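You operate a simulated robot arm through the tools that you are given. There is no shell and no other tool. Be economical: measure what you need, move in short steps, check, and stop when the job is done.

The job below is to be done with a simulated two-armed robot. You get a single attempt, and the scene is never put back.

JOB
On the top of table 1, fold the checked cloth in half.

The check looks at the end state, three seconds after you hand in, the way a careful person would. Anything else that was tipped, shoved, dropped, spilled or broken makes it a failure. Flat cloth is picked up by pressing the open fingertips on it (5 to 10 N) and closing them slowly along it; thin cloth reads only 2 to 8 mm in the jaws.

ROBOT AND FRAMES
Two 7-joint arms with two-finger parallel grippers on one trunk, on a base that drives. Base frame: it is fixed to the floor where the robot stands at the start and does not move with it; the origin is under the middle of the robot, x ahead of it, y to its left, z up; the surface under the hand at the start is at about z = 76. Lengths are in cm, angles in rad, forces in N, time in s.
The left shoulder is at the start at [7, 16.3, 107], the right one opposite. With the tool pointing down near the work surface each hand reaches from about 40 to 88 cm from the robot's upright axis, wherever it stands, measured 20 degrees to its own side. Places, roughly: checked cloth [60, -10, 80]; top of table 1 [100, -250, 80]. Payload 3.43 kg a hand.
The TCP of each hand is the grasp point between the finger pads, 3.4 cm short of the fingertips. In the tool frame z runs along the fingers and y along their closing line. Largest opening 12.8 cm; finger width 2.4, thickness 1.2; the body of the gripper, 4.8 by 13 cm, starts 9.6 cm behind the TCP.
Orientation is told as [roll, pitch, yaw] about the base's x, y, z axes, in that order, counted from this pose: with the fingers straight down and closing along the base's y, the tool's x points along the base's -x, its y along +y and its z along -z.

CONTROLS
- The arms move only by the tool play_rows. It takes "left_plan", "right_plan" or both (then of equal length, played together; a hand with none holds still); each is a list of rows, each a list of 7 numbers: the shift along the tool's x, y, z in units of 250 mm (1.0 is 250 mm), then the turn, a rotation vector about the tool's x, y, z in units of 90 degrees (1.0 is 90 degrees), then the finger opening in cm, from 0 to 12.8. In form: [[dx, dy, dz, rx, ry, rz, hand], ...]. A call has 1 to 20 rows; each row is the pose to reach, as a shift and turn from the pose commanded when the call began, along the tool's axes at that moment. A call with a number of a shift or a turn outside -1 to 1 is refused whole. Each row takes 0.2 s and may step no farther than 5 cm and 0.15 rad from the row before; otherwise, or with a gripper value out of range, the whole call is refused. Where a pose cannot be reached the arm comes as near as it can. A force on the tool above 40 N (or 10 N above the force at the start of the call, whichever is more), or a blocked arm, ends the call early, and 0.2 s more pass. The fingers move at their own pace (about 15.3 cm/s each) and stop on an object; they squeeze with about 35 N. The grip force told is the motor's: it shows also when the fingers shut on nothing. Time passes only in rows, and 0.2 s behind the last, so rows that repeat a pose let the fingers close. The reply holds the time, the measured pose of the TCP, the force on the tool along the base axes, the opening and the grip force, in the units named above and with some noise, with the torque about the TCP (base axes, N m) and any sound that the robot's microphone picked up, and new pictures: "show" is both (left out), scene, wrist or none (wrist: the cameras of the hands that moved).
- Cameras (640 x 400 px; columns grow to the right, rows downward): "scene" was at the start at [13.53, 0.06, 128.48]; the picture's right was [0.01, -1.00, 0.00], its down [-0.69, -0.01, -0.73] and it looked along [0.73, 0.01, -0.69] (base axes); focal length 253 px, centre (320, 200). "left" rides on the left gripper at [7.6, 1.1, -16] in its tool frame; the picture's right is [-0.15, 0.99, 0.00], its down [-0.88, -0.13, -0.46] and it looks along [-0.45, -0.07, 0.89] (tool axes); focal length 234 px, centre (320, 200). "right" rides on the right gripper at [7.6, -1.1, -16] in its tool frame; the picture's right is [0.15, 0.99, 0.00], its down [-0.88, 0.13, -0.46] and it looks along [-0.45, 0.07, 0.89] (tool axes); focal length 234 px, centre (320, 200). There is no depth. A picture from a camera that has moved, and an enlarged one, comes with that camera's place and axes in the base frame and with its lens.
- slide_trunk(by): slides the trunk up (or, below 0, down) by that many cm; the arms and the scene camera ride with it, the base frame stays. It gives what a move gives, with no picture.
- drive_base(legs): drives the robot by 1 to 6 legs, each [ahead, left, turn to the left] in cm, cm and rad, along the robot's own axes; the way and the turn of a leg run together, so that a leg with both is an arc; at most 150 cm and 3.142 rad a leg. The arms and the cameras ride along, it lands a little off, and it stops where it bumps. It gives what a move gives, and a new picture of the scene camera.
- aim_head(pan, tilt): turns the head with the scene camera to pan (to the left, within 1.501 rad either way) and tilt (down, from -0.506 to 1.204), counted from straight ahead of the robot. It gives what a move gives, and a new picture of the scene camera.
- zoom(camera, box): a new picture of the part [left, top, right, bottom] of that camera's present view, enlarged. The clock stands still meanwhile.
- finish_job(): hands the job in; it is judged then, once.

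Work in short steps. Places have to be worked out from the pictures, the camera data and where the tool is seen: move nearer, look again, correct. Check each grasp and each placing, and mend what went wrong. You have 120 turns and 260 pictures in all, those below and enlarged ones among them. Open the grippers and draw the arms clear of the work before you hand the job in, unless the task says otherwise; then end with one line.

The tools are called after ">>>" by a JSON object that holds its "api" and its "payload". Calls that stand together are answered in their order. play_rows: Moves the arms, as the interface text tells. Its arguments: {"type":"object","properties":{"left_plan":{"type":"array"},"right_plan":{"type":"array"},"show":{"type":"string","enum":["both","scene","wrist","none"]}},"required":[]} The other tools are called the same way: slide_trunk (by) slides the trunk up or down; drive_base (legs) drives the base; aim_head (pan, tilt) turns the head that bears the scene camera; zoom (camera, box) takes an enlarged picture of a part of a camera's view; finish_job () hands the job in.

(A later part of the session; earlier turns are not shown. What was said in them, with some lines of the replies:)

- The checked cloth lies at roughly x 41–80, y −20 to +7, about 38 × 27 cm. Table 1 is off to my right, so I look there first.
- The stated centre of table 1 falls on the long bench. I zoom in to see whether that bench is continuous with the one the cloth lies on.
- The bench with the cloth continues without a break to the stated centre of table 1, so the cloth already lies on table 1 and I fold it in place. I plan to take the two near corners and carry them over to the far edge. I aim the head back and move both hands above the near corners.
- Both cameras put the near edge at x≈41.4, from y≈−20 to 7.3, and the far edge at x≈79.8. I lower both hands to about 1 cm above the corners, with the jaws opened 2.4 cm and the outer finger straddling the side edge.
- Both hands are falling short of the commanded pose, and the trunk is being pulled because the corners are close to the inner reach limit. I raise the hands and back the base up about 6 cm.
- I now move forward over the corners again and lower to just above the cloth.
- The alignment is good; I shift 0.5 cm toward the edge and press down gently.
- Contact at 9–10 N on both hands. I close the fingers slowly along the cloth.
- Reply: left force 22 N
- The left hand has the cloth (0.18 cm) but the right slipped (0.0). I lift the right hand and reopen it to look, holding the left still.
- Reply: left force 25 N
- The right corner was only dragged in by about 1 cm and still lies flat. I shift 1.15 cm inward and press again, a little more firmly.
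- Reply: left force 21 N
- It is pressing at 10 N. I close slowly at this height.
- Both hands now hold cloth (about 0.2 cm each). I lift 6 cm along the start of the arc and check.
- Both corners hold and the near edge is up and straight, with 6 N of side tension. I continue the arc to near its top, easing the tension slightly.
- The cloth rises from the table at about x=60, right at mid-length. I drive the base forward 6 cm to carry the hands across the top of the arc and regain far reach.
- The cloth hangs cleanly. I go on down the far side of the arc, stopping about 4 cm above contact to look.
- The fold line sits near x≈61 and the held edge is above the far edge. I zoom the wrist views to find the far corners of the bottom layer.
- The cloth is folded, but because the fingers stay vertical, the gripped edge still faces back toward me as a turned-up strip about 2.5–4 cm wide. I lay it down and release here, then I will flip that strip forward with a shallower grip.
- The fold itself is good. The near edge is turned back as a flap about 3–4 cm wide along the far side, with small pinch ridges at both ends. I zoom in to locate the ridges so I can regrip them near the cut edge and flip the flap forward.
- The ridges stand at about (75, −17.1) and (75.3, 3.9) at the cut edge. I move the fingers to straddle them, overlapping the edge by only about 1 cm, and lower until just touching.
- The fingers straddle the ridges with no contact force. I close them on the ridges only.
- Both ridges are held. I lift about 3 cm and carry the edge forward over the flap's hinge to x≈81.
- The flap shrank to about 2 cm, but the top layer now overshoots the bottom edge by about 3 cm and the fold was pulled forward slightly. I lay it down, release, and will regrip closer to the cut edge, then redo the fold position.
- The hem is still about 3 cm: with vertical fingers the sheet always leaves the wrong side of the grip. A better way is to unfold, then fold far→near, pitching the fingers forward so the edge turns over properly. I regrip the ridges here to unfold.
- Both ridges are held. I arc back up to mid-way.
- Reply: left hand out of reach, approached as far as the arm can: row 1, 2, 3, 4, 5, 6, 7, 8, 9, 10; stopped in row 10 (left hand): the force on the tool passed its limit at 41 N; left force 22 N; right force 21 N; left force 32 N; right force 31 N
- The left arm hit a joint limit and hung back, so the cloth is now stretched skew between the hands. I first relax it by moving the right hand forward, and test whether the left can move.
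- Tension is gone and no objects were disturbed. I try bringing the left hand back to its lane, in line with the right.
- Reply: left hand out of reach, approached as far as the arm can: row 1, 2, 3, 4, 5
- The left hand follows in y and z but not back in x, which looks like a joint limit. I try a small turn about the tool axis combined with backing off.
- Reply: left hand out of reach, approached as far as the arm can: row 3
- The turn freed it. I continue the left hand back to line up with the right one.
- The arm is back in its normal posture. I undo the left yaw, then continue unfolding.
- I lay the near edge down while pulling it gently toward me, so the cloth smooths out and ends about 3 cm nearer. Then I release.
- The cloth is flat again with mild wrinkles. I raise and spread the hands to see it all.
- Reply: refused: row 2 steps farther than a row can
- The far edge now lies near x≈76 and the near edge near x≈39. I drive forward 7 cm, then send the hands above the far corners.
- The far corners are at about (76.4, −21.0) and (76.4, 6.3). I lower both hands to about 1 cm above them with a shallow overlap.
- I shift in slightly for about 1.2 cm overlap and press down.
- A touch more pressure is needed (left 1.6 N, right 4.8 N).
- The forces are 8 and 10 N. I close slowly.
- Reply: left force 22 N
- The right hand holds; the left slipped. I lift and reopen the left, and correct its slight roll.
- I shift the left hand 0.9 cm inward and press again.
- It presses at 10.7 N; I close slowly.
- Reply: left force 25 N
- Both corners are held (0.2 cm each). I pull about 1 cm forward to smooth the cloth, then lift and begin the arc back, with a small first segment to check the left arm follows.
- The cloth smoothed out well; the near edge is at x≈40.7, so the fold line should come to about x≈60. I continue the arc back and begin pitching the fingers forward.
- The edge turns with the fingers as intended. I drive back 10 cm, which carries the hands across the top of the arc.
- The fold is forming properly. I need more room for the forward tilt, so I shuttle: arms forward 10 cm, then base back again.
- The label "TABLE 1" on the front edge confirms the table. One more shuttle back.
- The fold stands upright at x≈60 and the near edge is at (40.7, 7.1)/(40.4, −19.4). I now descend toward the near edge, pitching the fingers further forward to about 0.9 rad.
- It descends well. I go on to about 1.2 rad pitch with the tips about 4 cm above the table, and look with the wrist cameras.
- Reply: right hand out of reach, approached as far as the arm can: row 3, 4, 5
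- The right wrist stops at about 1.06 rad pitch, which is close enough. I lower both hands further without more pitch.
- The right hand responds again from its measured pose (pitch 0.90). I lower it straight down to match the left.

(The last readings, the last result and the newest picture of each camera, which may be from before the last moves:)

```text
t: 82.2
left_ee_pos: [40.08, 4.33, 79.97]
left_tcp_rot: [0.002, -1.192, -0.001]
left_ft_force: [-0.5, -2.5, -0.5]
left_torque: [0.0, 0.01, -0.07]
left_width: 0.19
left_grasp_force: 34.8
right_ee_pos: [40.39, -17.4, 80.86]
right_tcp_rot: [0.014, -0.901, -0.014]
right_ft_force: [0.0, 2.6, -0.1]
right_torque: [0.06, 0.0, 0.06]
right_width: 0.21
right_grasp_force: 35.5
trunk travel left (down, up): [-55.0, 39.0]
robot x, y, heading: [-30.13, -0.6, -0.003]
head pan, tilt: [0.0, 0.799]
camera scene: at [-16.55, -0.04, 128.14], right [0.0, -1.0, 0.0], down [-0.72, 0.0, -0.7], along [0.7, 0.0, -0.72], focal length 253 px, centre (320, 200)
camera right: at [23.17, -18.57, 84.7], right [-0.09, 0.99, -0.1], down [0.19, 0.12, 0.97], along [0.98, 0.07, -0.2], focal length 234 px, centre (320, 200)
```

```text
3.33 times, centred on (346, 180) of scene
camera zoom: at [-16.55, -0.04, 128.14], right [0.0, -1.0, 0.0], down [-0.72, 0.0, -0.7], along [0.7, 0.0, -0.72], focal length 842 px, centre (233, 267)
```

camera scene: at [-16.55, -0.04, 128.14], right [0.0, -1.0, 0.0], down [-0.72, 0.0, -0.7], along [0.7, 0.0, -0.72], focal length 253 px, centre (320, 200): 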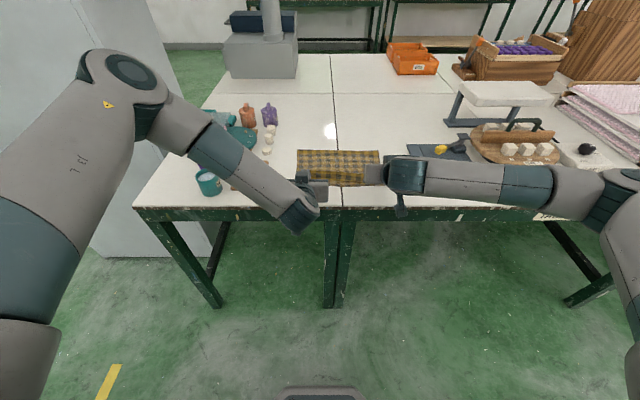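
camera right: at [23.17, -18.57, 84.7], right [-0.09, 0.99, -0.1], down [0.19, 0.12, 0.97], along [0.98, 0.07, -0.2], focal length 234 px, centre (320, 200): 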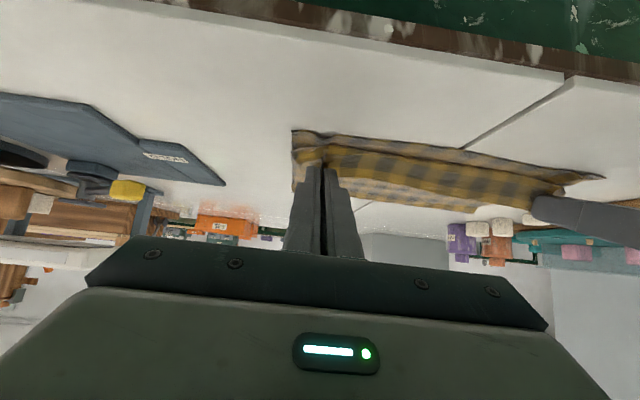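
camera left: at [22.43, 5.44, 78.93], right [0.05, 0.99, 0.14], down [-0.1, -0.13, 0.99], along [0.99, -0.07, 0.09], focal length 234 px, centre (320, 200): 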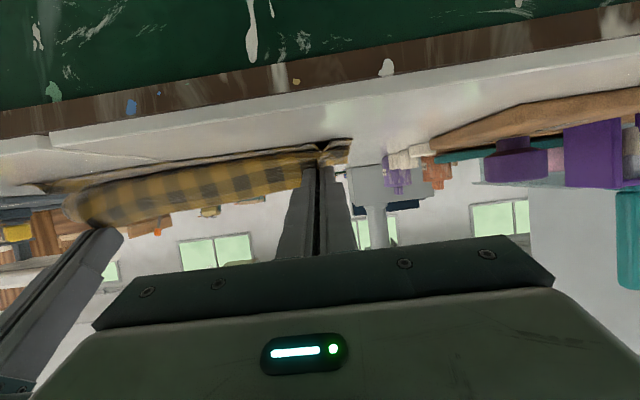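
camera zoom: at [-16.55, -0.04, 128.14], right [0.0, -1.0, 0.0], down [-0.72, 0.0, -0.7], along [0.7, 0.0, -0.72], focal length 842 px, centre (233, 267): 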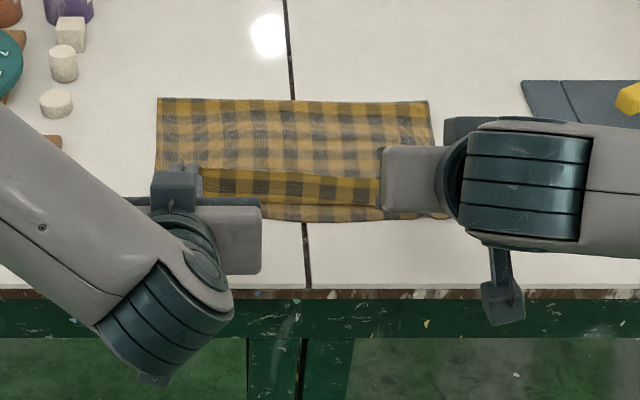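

The sheet has slack, so it bulges and curls up to the held edge. I draw both hands about 4 cm toward me, slightly up, so the sheet straightens and the edge leans over to the near side.

>>> {"api": "play_rows", "payload": {"left_plan": [[0.007, 0, -0.04, 0, 0, 0, 0], [0.014, 0, -0.08, 0, 0, 0, 0], [0.02, 0, -0.12, 0, 0, 0, 0], [0.027, 0, -0.153, 0, 0, 0, 0], [0.027, 0, -0.153, 0, 0, 0, 0]], "right_plan": [[0.02, 0, -0.033, 0, 0, 0, 0], [0.04, 0, -0.066, 0, 0, 0, 0], [0.06, 0, -0.1, 0, 0, 0, 0], [0.079, 0, -0.131, 0, 0, 0, 0], [0.079, 0, -0.131, 0, 0, 0, 0]]}}

>>> {"api": "zoom", "payload": {"camera": "scene", "box": [250, 120, 442, 240]}}

```text
t: 83.4
left_ee_pos: [36.38, 4.29, 80.81]
left_tcp_rot: [0.0, -1.189, -0.001]
left_ft_force: [0.6, -2.2, -0.9]
left_torque: [-0.03, -0.01, -0.07]
left_width: 0.21
left_grasp_force: 35.2
right_ee_pos: [36.61, -17.38, 81.06]
right_tcp_rot: [0.016, -0.9, -0.012]
right_ft_force: [0.5, 2.6, 0.2]
right_torque: [0.05, -0.02, 0.07]
right_width: 0.21
right_grasp_force: 35.0
trunk travel left (down, up): [-55.0, 39.0]
robot x, y, heading: [-30.11, 0.1, -0.002]
head pan, tilt: [0.0, 0.799]
camera scene: at [-16.53, -0.04, 128.14], right [0.0, -1.0, 0.0], down [-0.72, 0.0, -0.7], along [0.7, 0.0, -0.72], focal length 253 px, centre (320, 200)
camera right: at [19.39, -18.59, 85.09], right [-0.09, 0.99, -0.1], down [0.19, 0.12, 0.97], along [0.98, 0.07, -0.2], focal length 234 px, centre (320, 200)
camera left: at [18.61, 5.43, 79.79], right [0.06, 0.99, 0.14], down [-0.1, -0.13, 0.99], along [0.99, -0.07, 0.09], focal length 234 px, centre (320, 200)
```

scene: 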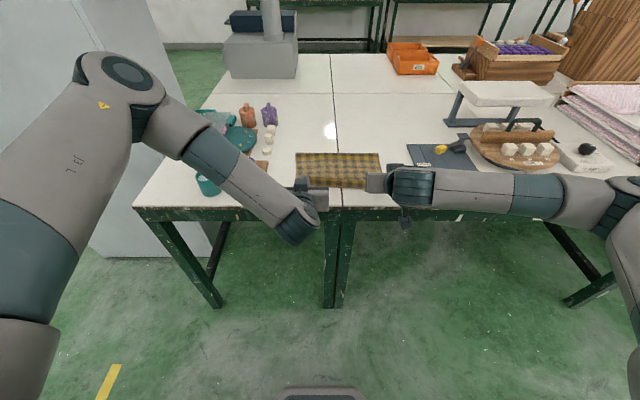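
right: 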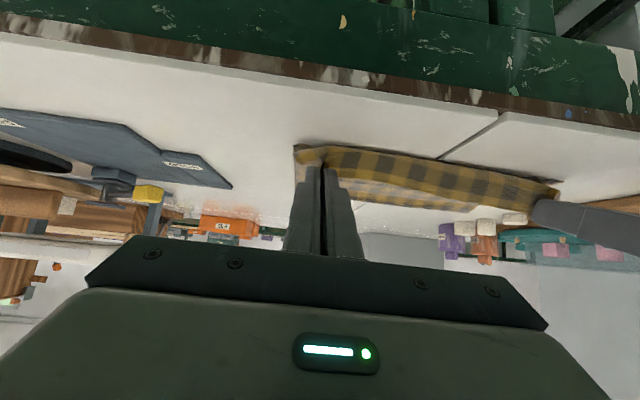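
left: 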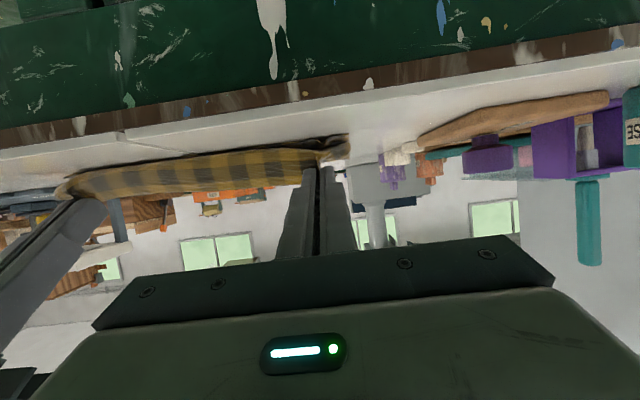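

```text
3.33 times, centred on (346, 180) of scene
camera zoom: at [-16.53, -0.04, 128.14], right [0.0, -1.0, 0.0], down [-0.72, 0.0, -0.7], along [0.7, 0.0, -0.72], focal length 842 px, centre (233, 267)
```

zoom: 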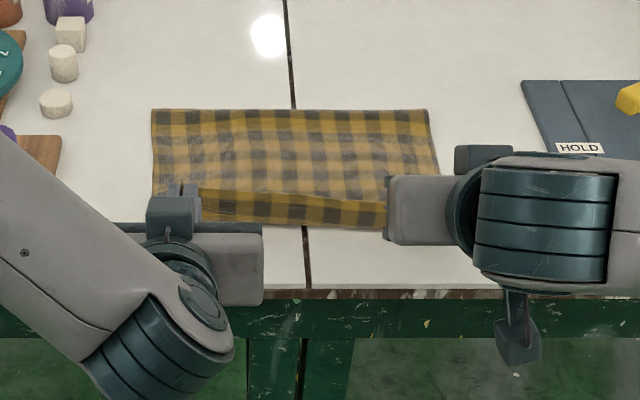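

The fold is being pulled about 2 cm nearer than it should be, so I won't release here. I back out along the arc to restore the fold line, first a short segment to check both arms follow.

>>> {"api": "play_rows", "payload": {"left_plan": [[-0.07, 0, 0.007, 0, 0.031, 0, 0], [-0.139, 0, 0.015, 0, 0.062, 0, 0], [-0.279, 0, 0.03, 0, 0.123, 0, 0], [-0.418, 0, 0.044, 0, 0.185, 0, 0]], "right_plan": [[-0.07, 0, -0.012, 0, 0.016, 0, 0], [-0.14, 0, -0.025, 0, 0.032, 0, 0], [-0.28, 0, -0.05, 0, 0.063, 0, 0], [-0.421, 0, -0.074, 0, 0.095, 0, 0]], "show": "none"}}

```text
t: 84.4
left_ee_pos: [41.02, 4.18, 90.46]
left_tcp_rot: [0.001, -0.897, -0.002]
left_ft_force: [0.6, -2.1, 0.2]
left_torque: [-0.03, -0.01, -0.06]
left_width: 0.2
left_grasp_force: 35.5
right_ee_pos: [41.75, -17.39, 90.94]
right_tcp_rot: [0.012, -0.752, -0.01]
right_ft_force: [0.6, 1.5, 0.8]
right_torque: [0.01, -0.02, 0.06]
right_width: 0.2
right_grasp_force: 35.2
trunk travel left (down, up): [-55.0, 39.0]
robot x, y, heading: [-30.37, -0.28, -0.001]
head pan, tilt: [0.0, 0.799]
```

Both follow. I continue up to the top of the arc.

>>> {"api": "play_rows", "payload": {"left_plan": [[-0.137, 0, 0.08, 0, 0.063, 0, 0], [-0.274, 0, 0.16, 0, 0.126, 0, 0], [-0.411, 0, 0.24, 0, 0.19, 0, 0], [-0.474, 0, 0.318, 0, 0.19, 0, 0], [-0.536, 0, 0.396, 0, 0.19, 0, 0], [-0.536, 0, 0.396, 0, 0.19, 0, 0]], "right_plan": [[-0.137, 0, 0.056, 0, 0.032, 0, 0], [-0.274, 0, 0.112, 0, 0.063, 0, 0], [-0.41, 0, 0.168, 0, 0.095, 0, 0], [-0.483, 0, 0.237, 0, 0.095, 0, 0], [-0.556, 0, 0.305, 0, 0.095, 0, 0], [-0.556, 0, 0.305, 0, 0.095, 0, 0]], "show": "scene"}}

>>> {"api": "zoom", "payload": {"camera": "scene", "box": [250, 90, 442, 210]}}

```text
t: 85.8
left_ee_pos: [57.28, 4.27, 94.71]
left_tcp_rot: [0.001, -0.602, -0.002]
left_ft_force: [-0.2, -3.6, 0.2]
left_torque: [-0.08, -0.01, -0.05]
left_width: 0.2
left_grasp_force: 35.2
right_ee_pos: [57.17, -17.48, 94.51]
right_tcp_rot: [0.012, -0.602, -0.006]
right_ft_force: [0.0, 3.8, 0.5]
right_torque: [0.16, -0.02, 0.07]
right_width: 0.17
right_grasp_force: 34.5
trunk travel left (down, up): [-55.0, 39.0]
robot x, y, heading: [-30.26, -0.02, 0.003]
head pan, tilt: [0.0, 0.799]
camera scene: at [-16.62, -0.05, 128.15], right [0.0, -1.0, 0.0], down [-0.72, 0.0, -0.7], along [0.7, 0.0, -0.72], focal length 253 px, centre (320, 200)
```

scene: 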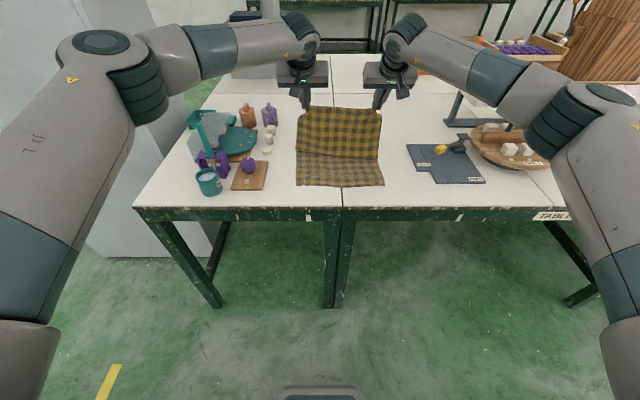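

```text
3.33 times, centred on (346, 150) of scene
camera zoom: at [-16.62, -0.05, 128.15], right [0.0, -1.0, 0.0], down [-0.72, 0.0, -0.7], along [0.7, 0.0, -0.72], focal length 842 px, centre (233, 367)
```

zoom: 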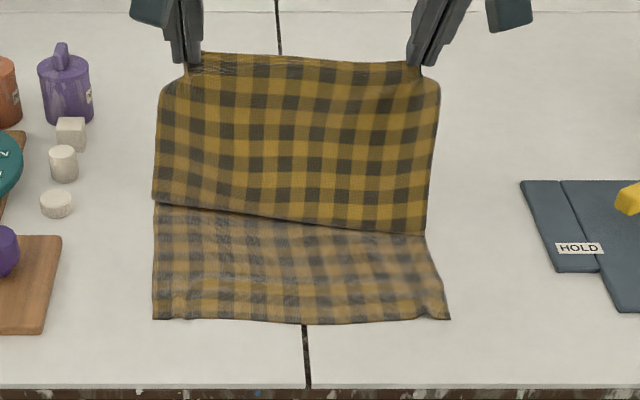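

The near edge is unchanged, but the sheet leans skewed with hidden slack behind it. I move the hands further forward and up to straighten it.

>>> {"api": "play_rows", "payload": {"left_plan": [[-0.1, 0, 0.03, 0, 0, 0, 0], [-0.2, 0, 0.06, 0, 0, 0, 0], [-0.27, 0, 0.09, 0, 0, 0, 0], [-0.27, 0, 0.09, 0, 0, 0, 0]], "right_plan": [[-0.1, 0, 0.03, 0, 0, 0, 0], [-0.2, 0, 0.06, 0, 0, 0, 0], [-0.27, 0, 0.09, 0, 0, 0, 0], [-0.27, 0, 0.09, 0, 0, 0, 0]], "show": "none"}}

>>> {"api": "zoom", "payload": {"camera": "scene", "box": [250, 90, 442, 210]}}

```text
t: 86.8
left_ee_pos: [64.04, 4.21, 96.54]
left_tcp_rot: [-0.001, -0.602, -0.002]
left_ft_force: [0.3, -3.0, 0.4]
left_torque: [-0.12, -0.01, -0.07]
left_width: 0.17
left_grasp_force: 35.1
right_ee_pos: [63.88, -17.58, 96.72]
right_tcp_rot: [0.013, -0.603, -0.004]
right_ft_force: [0.3, 3.4, 0.8]
right_torque: [0.1, -0.01, 0.04]
right_width: 0.16
right_grasp_force: 35.0
trunk travel left (down, up): [-55.0, 39.0]
robot x, y, heading: [-29.37, 0.06, -0.001]
head pan, tilt: [0.0, 0.799]
```

```text
3.33 times, centred on (346, 150) of scene
camera zoom: at [-16.58, 0.02, 128.15], right [0.0, -1.0, 0.0], down [-0.72, 0.0, -0.7], along [0.7, 0.0, -0.72], focal length 842 px, centre (233, 367)
```

zoom: 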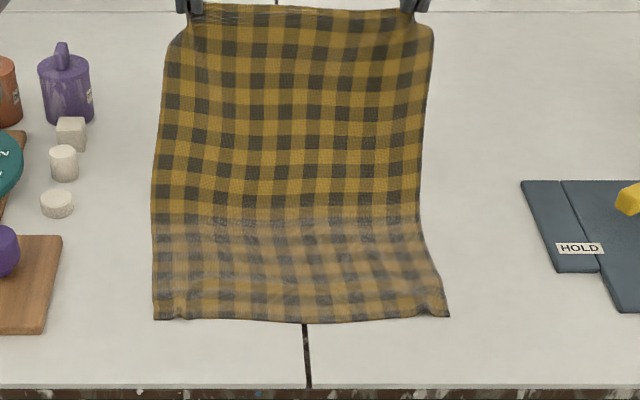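

The sheet is straight again. I redo the descent with pitch about 0.9 rad for both hands, aiming the roll at about x≈43.

>>> {"api": "play_rows", "payload": {"left_plan": [[0.098, 0, -0.043, 0, -0.016, 0, 0], [0.196, 0, -0.086, 0, -0.031, 0, 0], [0.294, 0, -0.129, 0, -0.047, 0, 0], [0.391, 0, -0.172, 0, -0.062, 0, 0], [0.493, 0, -0.174, 0, -0.084, 0, 0], [0.595, 0, -0.176, 0, -0.105, 0, 0], [0.697, 0, -0.178, 0, -0.126, 0, 0], [0.765, 0, -0.156, 0, -0.148, 0, 0], [0.834, 0, -0.133, 0, -0.169, 0, 0], [0.903, 0, -0.111, 0, -0.19, 0, 0], [0.903, 0, -0.111, 0, -0.19, 0, 0]], "right_plan": [[0.098, 0, -0.043, 0, -0.016, 0, 0], [0.196, 0, -0.086, 0, -0.031, 0, 0], [0.294, 0, -0.129, 0, -0.047, 0, 0], [0.391, 0, -0.172, 0, -0.062, 0, 0], [0.493, 0, -0.174, 0, -0.084, 0, 0], [0.595, 0, -0.176, 0, -0.105, 0, 0], [0.697, 0, -0.178, 0, -0.126, 0, 0], [0.765, 0, -0.156, 0, -0.148, 0, 0], [0.834, 0, -0.133, 0, -0.169, 0, 0], [0.903, 0, -0.111, 0, -0.19, 0, 0], [0.903, 0, -0.111, 0, -0.19, 0, 0]], "show": "none"}}

>>> {"api": "zoom", "payload": {"camera": "scene", "box": [250, 110, 442, 230]}}

```text
t: 89.2
left_ee_pos: [43.87, 4.24, 86.13]
left_tcp_rot: [-0.001, -0.899, -0.003]
left_ft_force: [-0.1, -2.1, -1.0]
left_torque: [-0.04, -0.02, -0.04]
left_width: 0.17
left_grasp_force: 35.2
right_ee_pos: [43.63, -17.45, 86.09]
right_tcp_rot: [0.015, -0.903, -0.014]
right_ft_force: [-0.3, 1.8, 0.2]
right_torque: [0.04, 0.02, 0.03]
right_width: 0.18
right_grasp_force: 34.6
trunk travel left (down, up): [-55.0, 39.0]
robot x, y, heading: [-30.02, 0.26, 0.005]
head pan, tilt: [0.0, 0.799]
```

```text
3.33 times, centred on (346, 170) of scene
camera zoom: at [-16.56, -0.04, 128.15], right [0.0, -1.0, 0.0], down [-0.72, 0.0, -0.7], along [0.7, 0.0, -0.72], focal length 842 px, centre (233, 300)
```

zoom: 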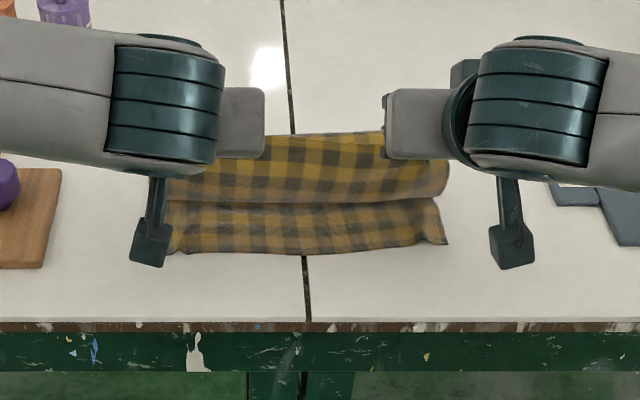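

Now I lower both to about 2.5 cm, keeping x≈44.

>>> {"api": "play_rows", "payload": {"left_plan": [[0.05, 0, 0.013, 0, 0, 0, 0], [0.1, 0, 0.026, 0, 0, 0, 0], [0.15, 0, 0.039, 0, 0, 0, 0], [0.214, 0, 0.052, 0, 0, 0, 0], [0.214, 0, 0.052, 0, 0, 0, 0]], "right_plan": [[0.05, 0, 0.013, 0, 0, 0, 0], [0.1, 0, 0.026, 0, 0, 0, 0], [0.15, 0, 0.039, 0, 0, 0, 0], [0.214, 0, 0.052, 0, 0, 0, 0], [0.214, 0, 0.052, 0, 0, 0, 0]], "show": "wrist"}}

>>> {"api": "zoom", "payload": {"camera": "scene", "box": [250, 110, 442, 230]}}

```text
t: 90.4
left_ee_pos: [41.57, 4.26, 81.22]
left_tcp_rot: [0.002, -0.901, -0.002]
left_ft_force: [0.4, -2.5, 0.3]
left_torque: [-0.02, -0.04, -0.05]
left_width: 0.19
left_grasp_force: 35.3
right_ee_pos: [41.37, -17.22, 81.03]
right_tcp_rot: [0.016, -0.903, -0.012]
right_ft_force: [0.9, 1.2, 0.1]
right_torque: [0.1, 0.0, 0.04]
right_width: 0.16
right_grasp_force: 34.8
trunk travel left (down, up): [-55.0, 39.0]
robot x, y, heading: [-29.98, -0.1, 0.001]
head pan, tilt: [0.0, 0.799]
camera right: at [24.21, -18.59, 84.98], right [-0.09, 0.99, -0.1], down [0.19, 0.12, 0.97], along [0.98, 0.07, -0.2], focal length 234 px, centre (320, 200)
camera left: at [24.32, 5.42, 85.23], right [0.09, 0.99, 0.12], down [0.19, -0.13, 0.97], along [0.98, -0.07, -0.2], focal length 234 px, centre (320, 200)
```

right: 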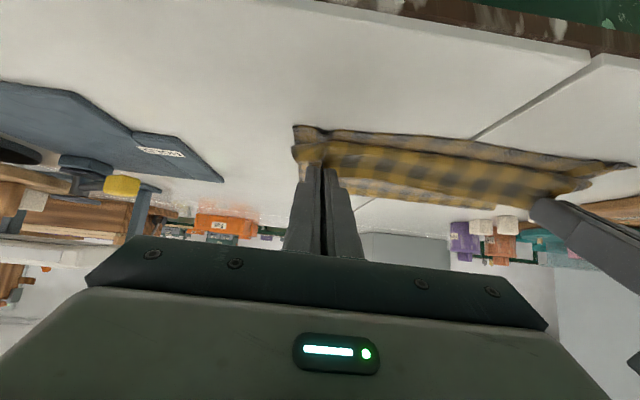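
left: 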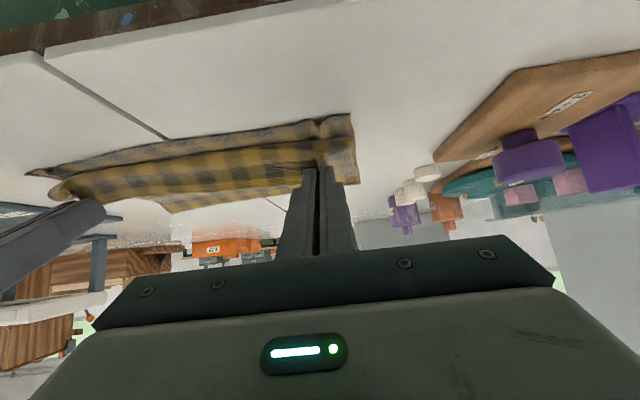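

```text
3.33 times, centred on (346, 170) of scene
camera zoom: at [-16.56, -0.05, 128.15], right [0.0, -1.0, 0.0], down [-0.72, 0.0, -0.7], along [0.7, 0.0, -0.72], focal length 842 px, centre (233, 300)
```

zoom: 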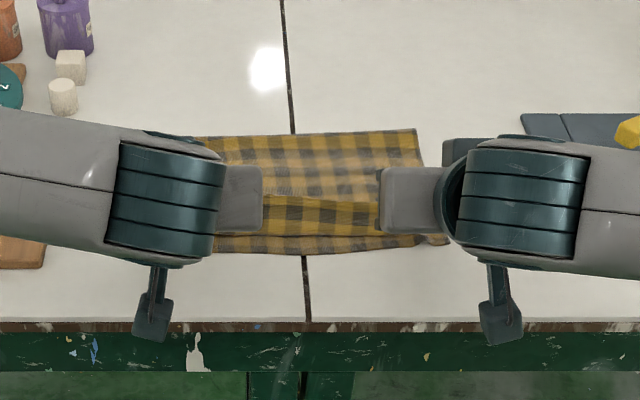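

The fold line is at x≈59.3 and the roll at x≈42.4, as wanted. I loosen the fingers only slightly while drawing the hands toward me, so that they drag the standing edge over to the near side as it slips out.

>>> {"api": "play_rows", "payload": {"left_plan": [[0, 0, 0, 0, 0, 0, 0.35], [0.02, 0, -0.02, 0, 0, 0, 0.5], [0.047, 0, -0.048, 0, 0, 0, 0.6], [0.094, 0, -0.096, 0, 0, 0, 0.7], [0.14, 0, -0.144, 0, 0, 0, 0.8], [0.165, 0, -0.21, 0, 0, 0, 1.2], [0.165, 0, -0.28, 0, 0, 0, 1.2]], "right_plan": [[0, 0, 0, 0, 0, 0, 0.35], [0.02, 0, -0.02, 0, 0, 0, 0.5], [0.047, 0, -0.048, 0, 0, 0, 0.6], [0.094, 0, -0.096, 0, 0, 0, 0.7], [0.14, 0, -0.144, 0, 0, 0, 0.8], [0.165, 0, -0.21, 0, 0, 0, 1.2], [0.165, 0, -0.28, 0, 0, 0, 1.2]], "show": "wrist"}}

>>> {"api": "zoom", "payload": {"camera": "scene", "box": [250, 110, 442, 230]}}

```text
t: 92.0
left_ee_pos: [33.55, 4.26, 82.16]
left_tcp_rot: [0.001, -0.901, -0.003]
left_ft_force: [-0.1, 0.2, 0.0]
left_torque: [-0.02, -0.01, 0.01]
left_width: 1.23
left_grasp_force: 0.0
right_ee_pos: [33.16, -17.49, 82.2]
right_tcp_rot: [0.017, -0.902, -0.012]
right_ft_force: [0.0, 0.5, -0.6]
right_torque: [0.03, 0.02, -0.04]
right_width: 1.22
right_grasp_force: 0.0
trunk travel left (down, up): [-55.0, 39.0]
robot x, y, heading: [-29.61, 0.08, -0.005]
head pan, tilt: [0.0, 0.799]
camera right: at [16.05, -18.75, 86.05], right [-0.09, 0.99, -0.1], down [0.19, 0.12, 0.97], along [0.98, 0.07, -0.2], focal length 234 px, centre (320, 200)
camera left: at [16.22, 5.41, 86.23], right [0.09, 0.99, 0.12], down [0.19, -0.13, 0.97], along [0.98, -0.07, -0.2], focal length 234 px, centre (320, 200)
```

right: 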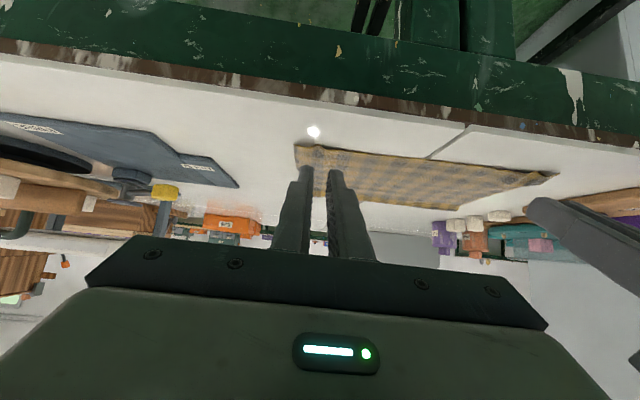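
left: 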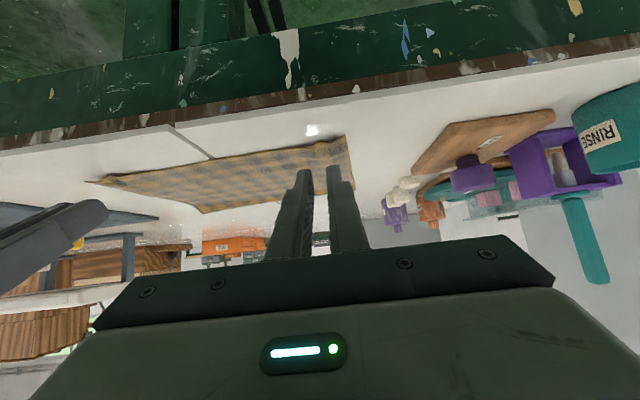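

```text
3.33 times, centred on (346, 170) of scene
camera zoom: at [-16.61, -0.05, 128.15], right [0.0, -1.0, 0.0], down [-0.72, 0.0, -0.7], along [0.7, 0.0, -0.72], focal length 842 px, centre (233, 300)
```

zoom: 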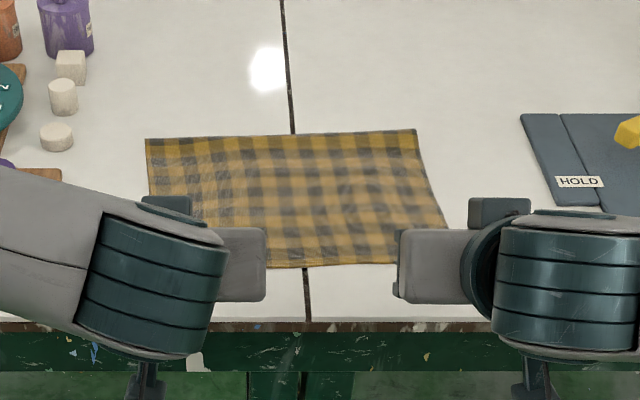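

The edge turned over and the cloth lies flat. I withdraw the hands up and back to inspect.

>>> {"api": "play_rows", "payload": {"left_plan": [[-0.03, 0, -0.1, 0, 0, 0, 1.2], [-0.13, 0, -0.2, 0, 0, 0, 1.2], [-0.28, 0.03, -0.3, 0, 0, 0, 1.2], [-0.4, 0.1, -0.4, 0, 0, 0, 1.2], [-0.4, 0.27, -0.45, 0, 0, 0, 1.2], [-0.4, 0.45, -0.45, 0, 0, 0, 1.2]], "right_plan": [[-0.03, 0, -0.1, 0, 0, 0, 1.2], [-0.13, 0, -0.2, 0, 0, 0, 1.2], [-0.28, -0.03, -0.3, 0, 0, 0, 1.2], [-0.4, -0.1, -0.4, 0, 0, 0, 1.2], [-0.4, -0.27, -0.45, 0, 0, 0, 1.2], [-0.4, -0.45, -0.45, 0, 0, 0, 1.2]], "show": "none"}}

>>> {"api": "zoom", "payload": {"camera": "scene", "box": [250, 110, 442, 230]}}

```text
t: 93.4
left_ee_pos: [30.8, 15.55, 97.06]
left_tcp_rot: [0.001, -0.903, -0.004]
left_ft_force: [-0.4, 0.0, -0.5]
left_torque: [-0.02, 0.04, -0.04]
left_width: 1.18
left_grasp_force: 0.1
right_ee_pos: [30.76, -28.66, 97.04]
right_tcp_rot: [0.015, -0.902, -0.012]
right_ft_force: [0.4, -0.2, 0.0]
right_torque: [-0.02, 0.04, -0.03]
right_width: 1.21
right_grasp_force: 0.0
trunk travel left (down, up): [-55.0, 39.0]
robot x, y, heading: [-29.78, 0.04, 0.002]
head pan, tilt: [0.0, 0.799]
```

```text
3.33 times, centred on (346, 170) of scene
camera zoom: at [-16.69, 0.02, 128.17], right [0.0, -1.0, 0.0], down [-0.72, 0.0, -0.7], along [0.7, 0.0, -0.72], focal length 842 px, centre (233, 300)
```

zoom: 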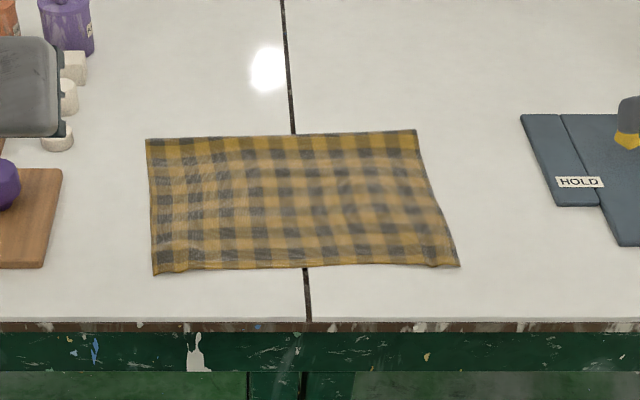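

The cloth is folded and flat with no hem. I zoom in to see how well the edges coincide; the top seems to reach about 2–3 cm past the bottom edge.

>>> {"api": "zoom", "payload": {"camera": "scene", "box": [285, 145, 397, 215]}}

>>> {"api": "zoom", "payload": {"camera": "right", "box": [160, 0, 640, 300]}}

>>> {"api": "zoom", "payload": {"camera": "left", "box": [0, 0, 480, 300]}}

```text
5.71 times, centred on (341, 180) of scene
camera zoom: at [-16.69, 0.02, 128.17], right [0.0, -1.0, 0.0], down [-0.72, 0.0, -0.7], along [0.7, 0.0, -0.72], focal length 1443 px, centre (200, 314)
```

zoom: 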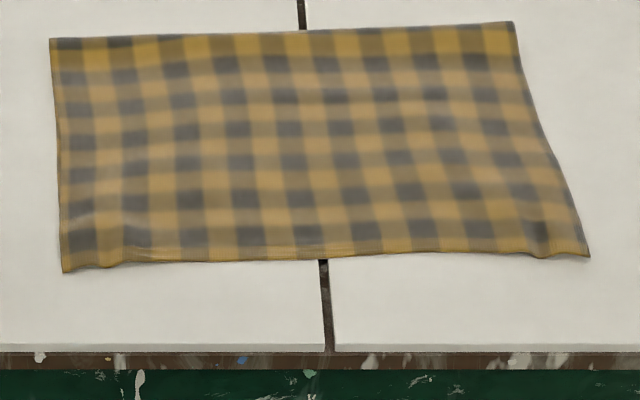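

```text
1.33 times, centred on (400, 150) of right
camera zoom: at [13.6, -29.94, 100.82], right [-0.09, 0.99, -0.1], down [0.19, 0.12, 0.97], along [0.98, 0.07, -0.2], focal length 312 px, centre (213, 267)
```

zoom: 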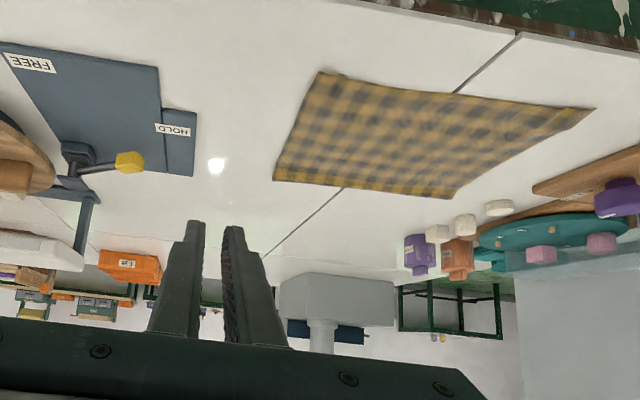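

```text
1.33 times, centred on (240, 150) of left
camera zoom: at [13.54, 16.73, 101.1], right [0.09, 0.99, 0.12], down [0.19, -0.13, 0.97], along [0.98, -0.07, -0.2], focal length 312 px, centre (427, 267)
```

zoom: 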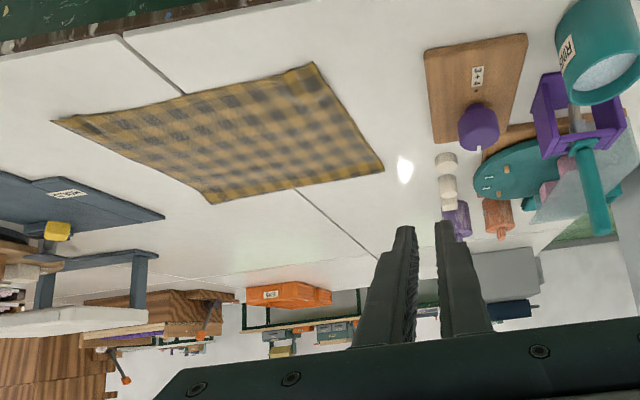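

I look closer at the near edge to distinguish the two layers.

>>> {"api": "zoom", "payload": {"camera": "scene", "box": [290, 176, 346, 211]}}

>>> {"api": "zoom", "payload": {"camera": "scene", "box": [340, 176, 396, 211]}}

>>> {"api": "zoom", "payload": {"camera": "right", "box": [360, 40, 616, 200]}}

```text
11.43 times, centred on (318, 194) of scene
camera zoom: at [-16.69, 0.02, 128.17], right [0.0, -1.0, 0.0], down [-0.72, 0.0, -0.7], along [0.7, 0.0, -0.72], focal length 2887 px, centre (343, 274)
```

zoom: 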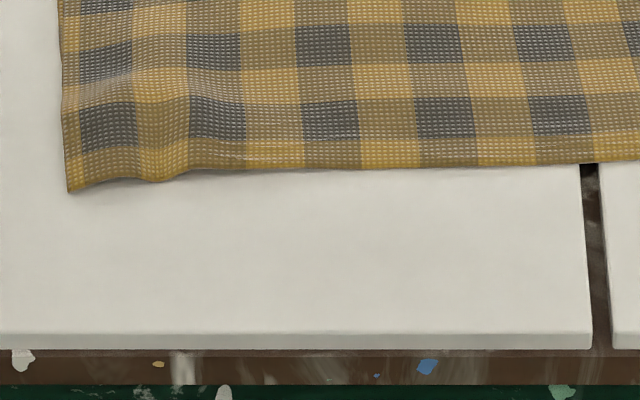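

```text
11.43 times, centred on (368, 194) of scene
camera zoom: at [-16.69, 0.02, 128.17], right [0.0, -1.0, 0.0], down [-0.72, 0.0, -0.7], along [0.7, 0.0, -0.72], focal length 2887 px, centre (-229, 274)
```

zoom: 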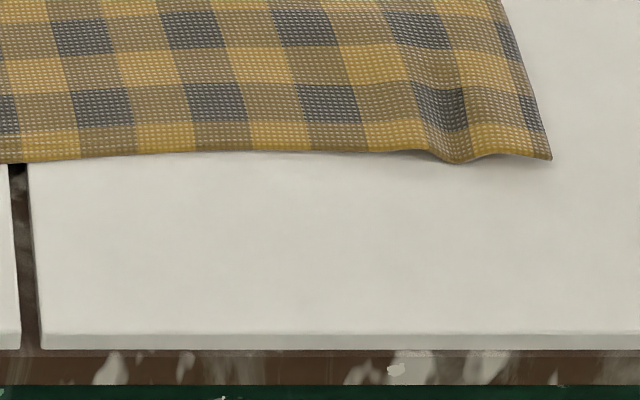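

```text
2.50 times, centred on (488, 120) of right
camera zoom: at [13.6, -29.94, 100.82], right [-0.09, 0.99, -0.1], down [0.19, 0.12, 0.97], along [0.98, 0.07, -0.2], focal length 585 px, centre (-100, 400)
```

zoom: 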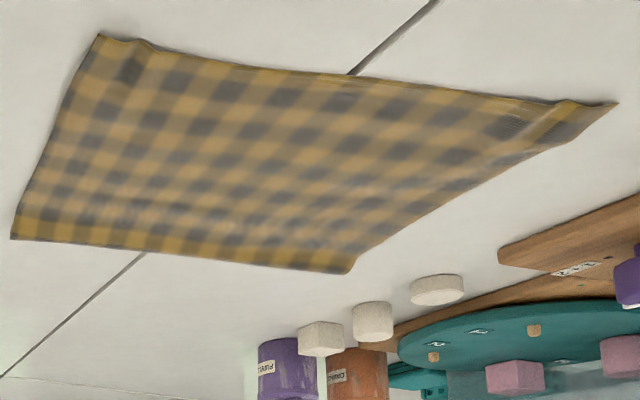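

Counting check rows, the top layer is about 19.5 cm of a 38.4 cm cloth. A faint step line also puts the bottom edge within about 0.5–1 cm of the top one, so the cloth is folded in half. I open the grippers, lift clear and take a last look.

>>> {"api": "play_rows", "payload": {"left_plan": [[-0.05, 0, -0.08, 0, 0, 0, 4], [-0.1, 0, -0.16, 0, 0, 0, 8], [-0.1, 0, -0.16, 0, 0, 0, 10]], "right_plan": [[-0.05, 0, -0.08, 0, 0, 0, 4], [-0.1, 0, -0.16, 0, 0, 0, 8], [-0.1, 0, -0.16, 0, 0, 0, 10]], "show": "scene"}}

```text
t: 94.2
left_ee_pos: [29.4, 15.49, 101.42]
left_tcp_rot: [0.003, -0.899, -0.002]
left_ft_force: [-0.7, 0.0, 0.5]
left_torque: [-0.04, 0.0, -0.02]
left_width: 9.98
left_grasp_force: 0.0
right_ee_pos: [29.18, -28.85, 101.38]
right_tcp_rot: [0.015, -0.901, -0.013]
right_ft_force: [-0.3, -0.3, 0.0]
right_torque: [-0.01, 0.01, -0.03]
right_width: 9.99
right_grasp_force: 0.1
trunk travel left (down, up): [-55.0, 39.0]
robot x, y, heading: [-29.98, -0.16, -0.002]
head pan, tilt: [0.0, 0.799]
camera scene: at [-16.53, -0.05, 128.14], right [0.0, -1.0, 0.0], down [-0.72, 0.0, -0.7], along [0.7, 0.0, -0.72], focal length 253 px, centre (320, 200)
```

scene: 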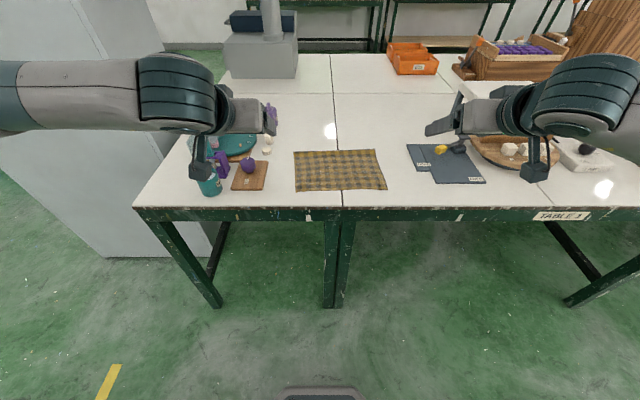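

The cloth lies folded and flat on table 1, the other objects look undisturbed, and both hands are open and clear. I hand the job in.

>>> {"api": "finish_job", "payload": {}}

```text
The job is handed in.
```

The checked cloth is folded in half and lying flat on table 1. I judge the two edges to meet within about 1 cm, though the bottom edge is hidden, so it could be 2–3 cm off. Nothing else looks disturbed, and both hands are open and clear.
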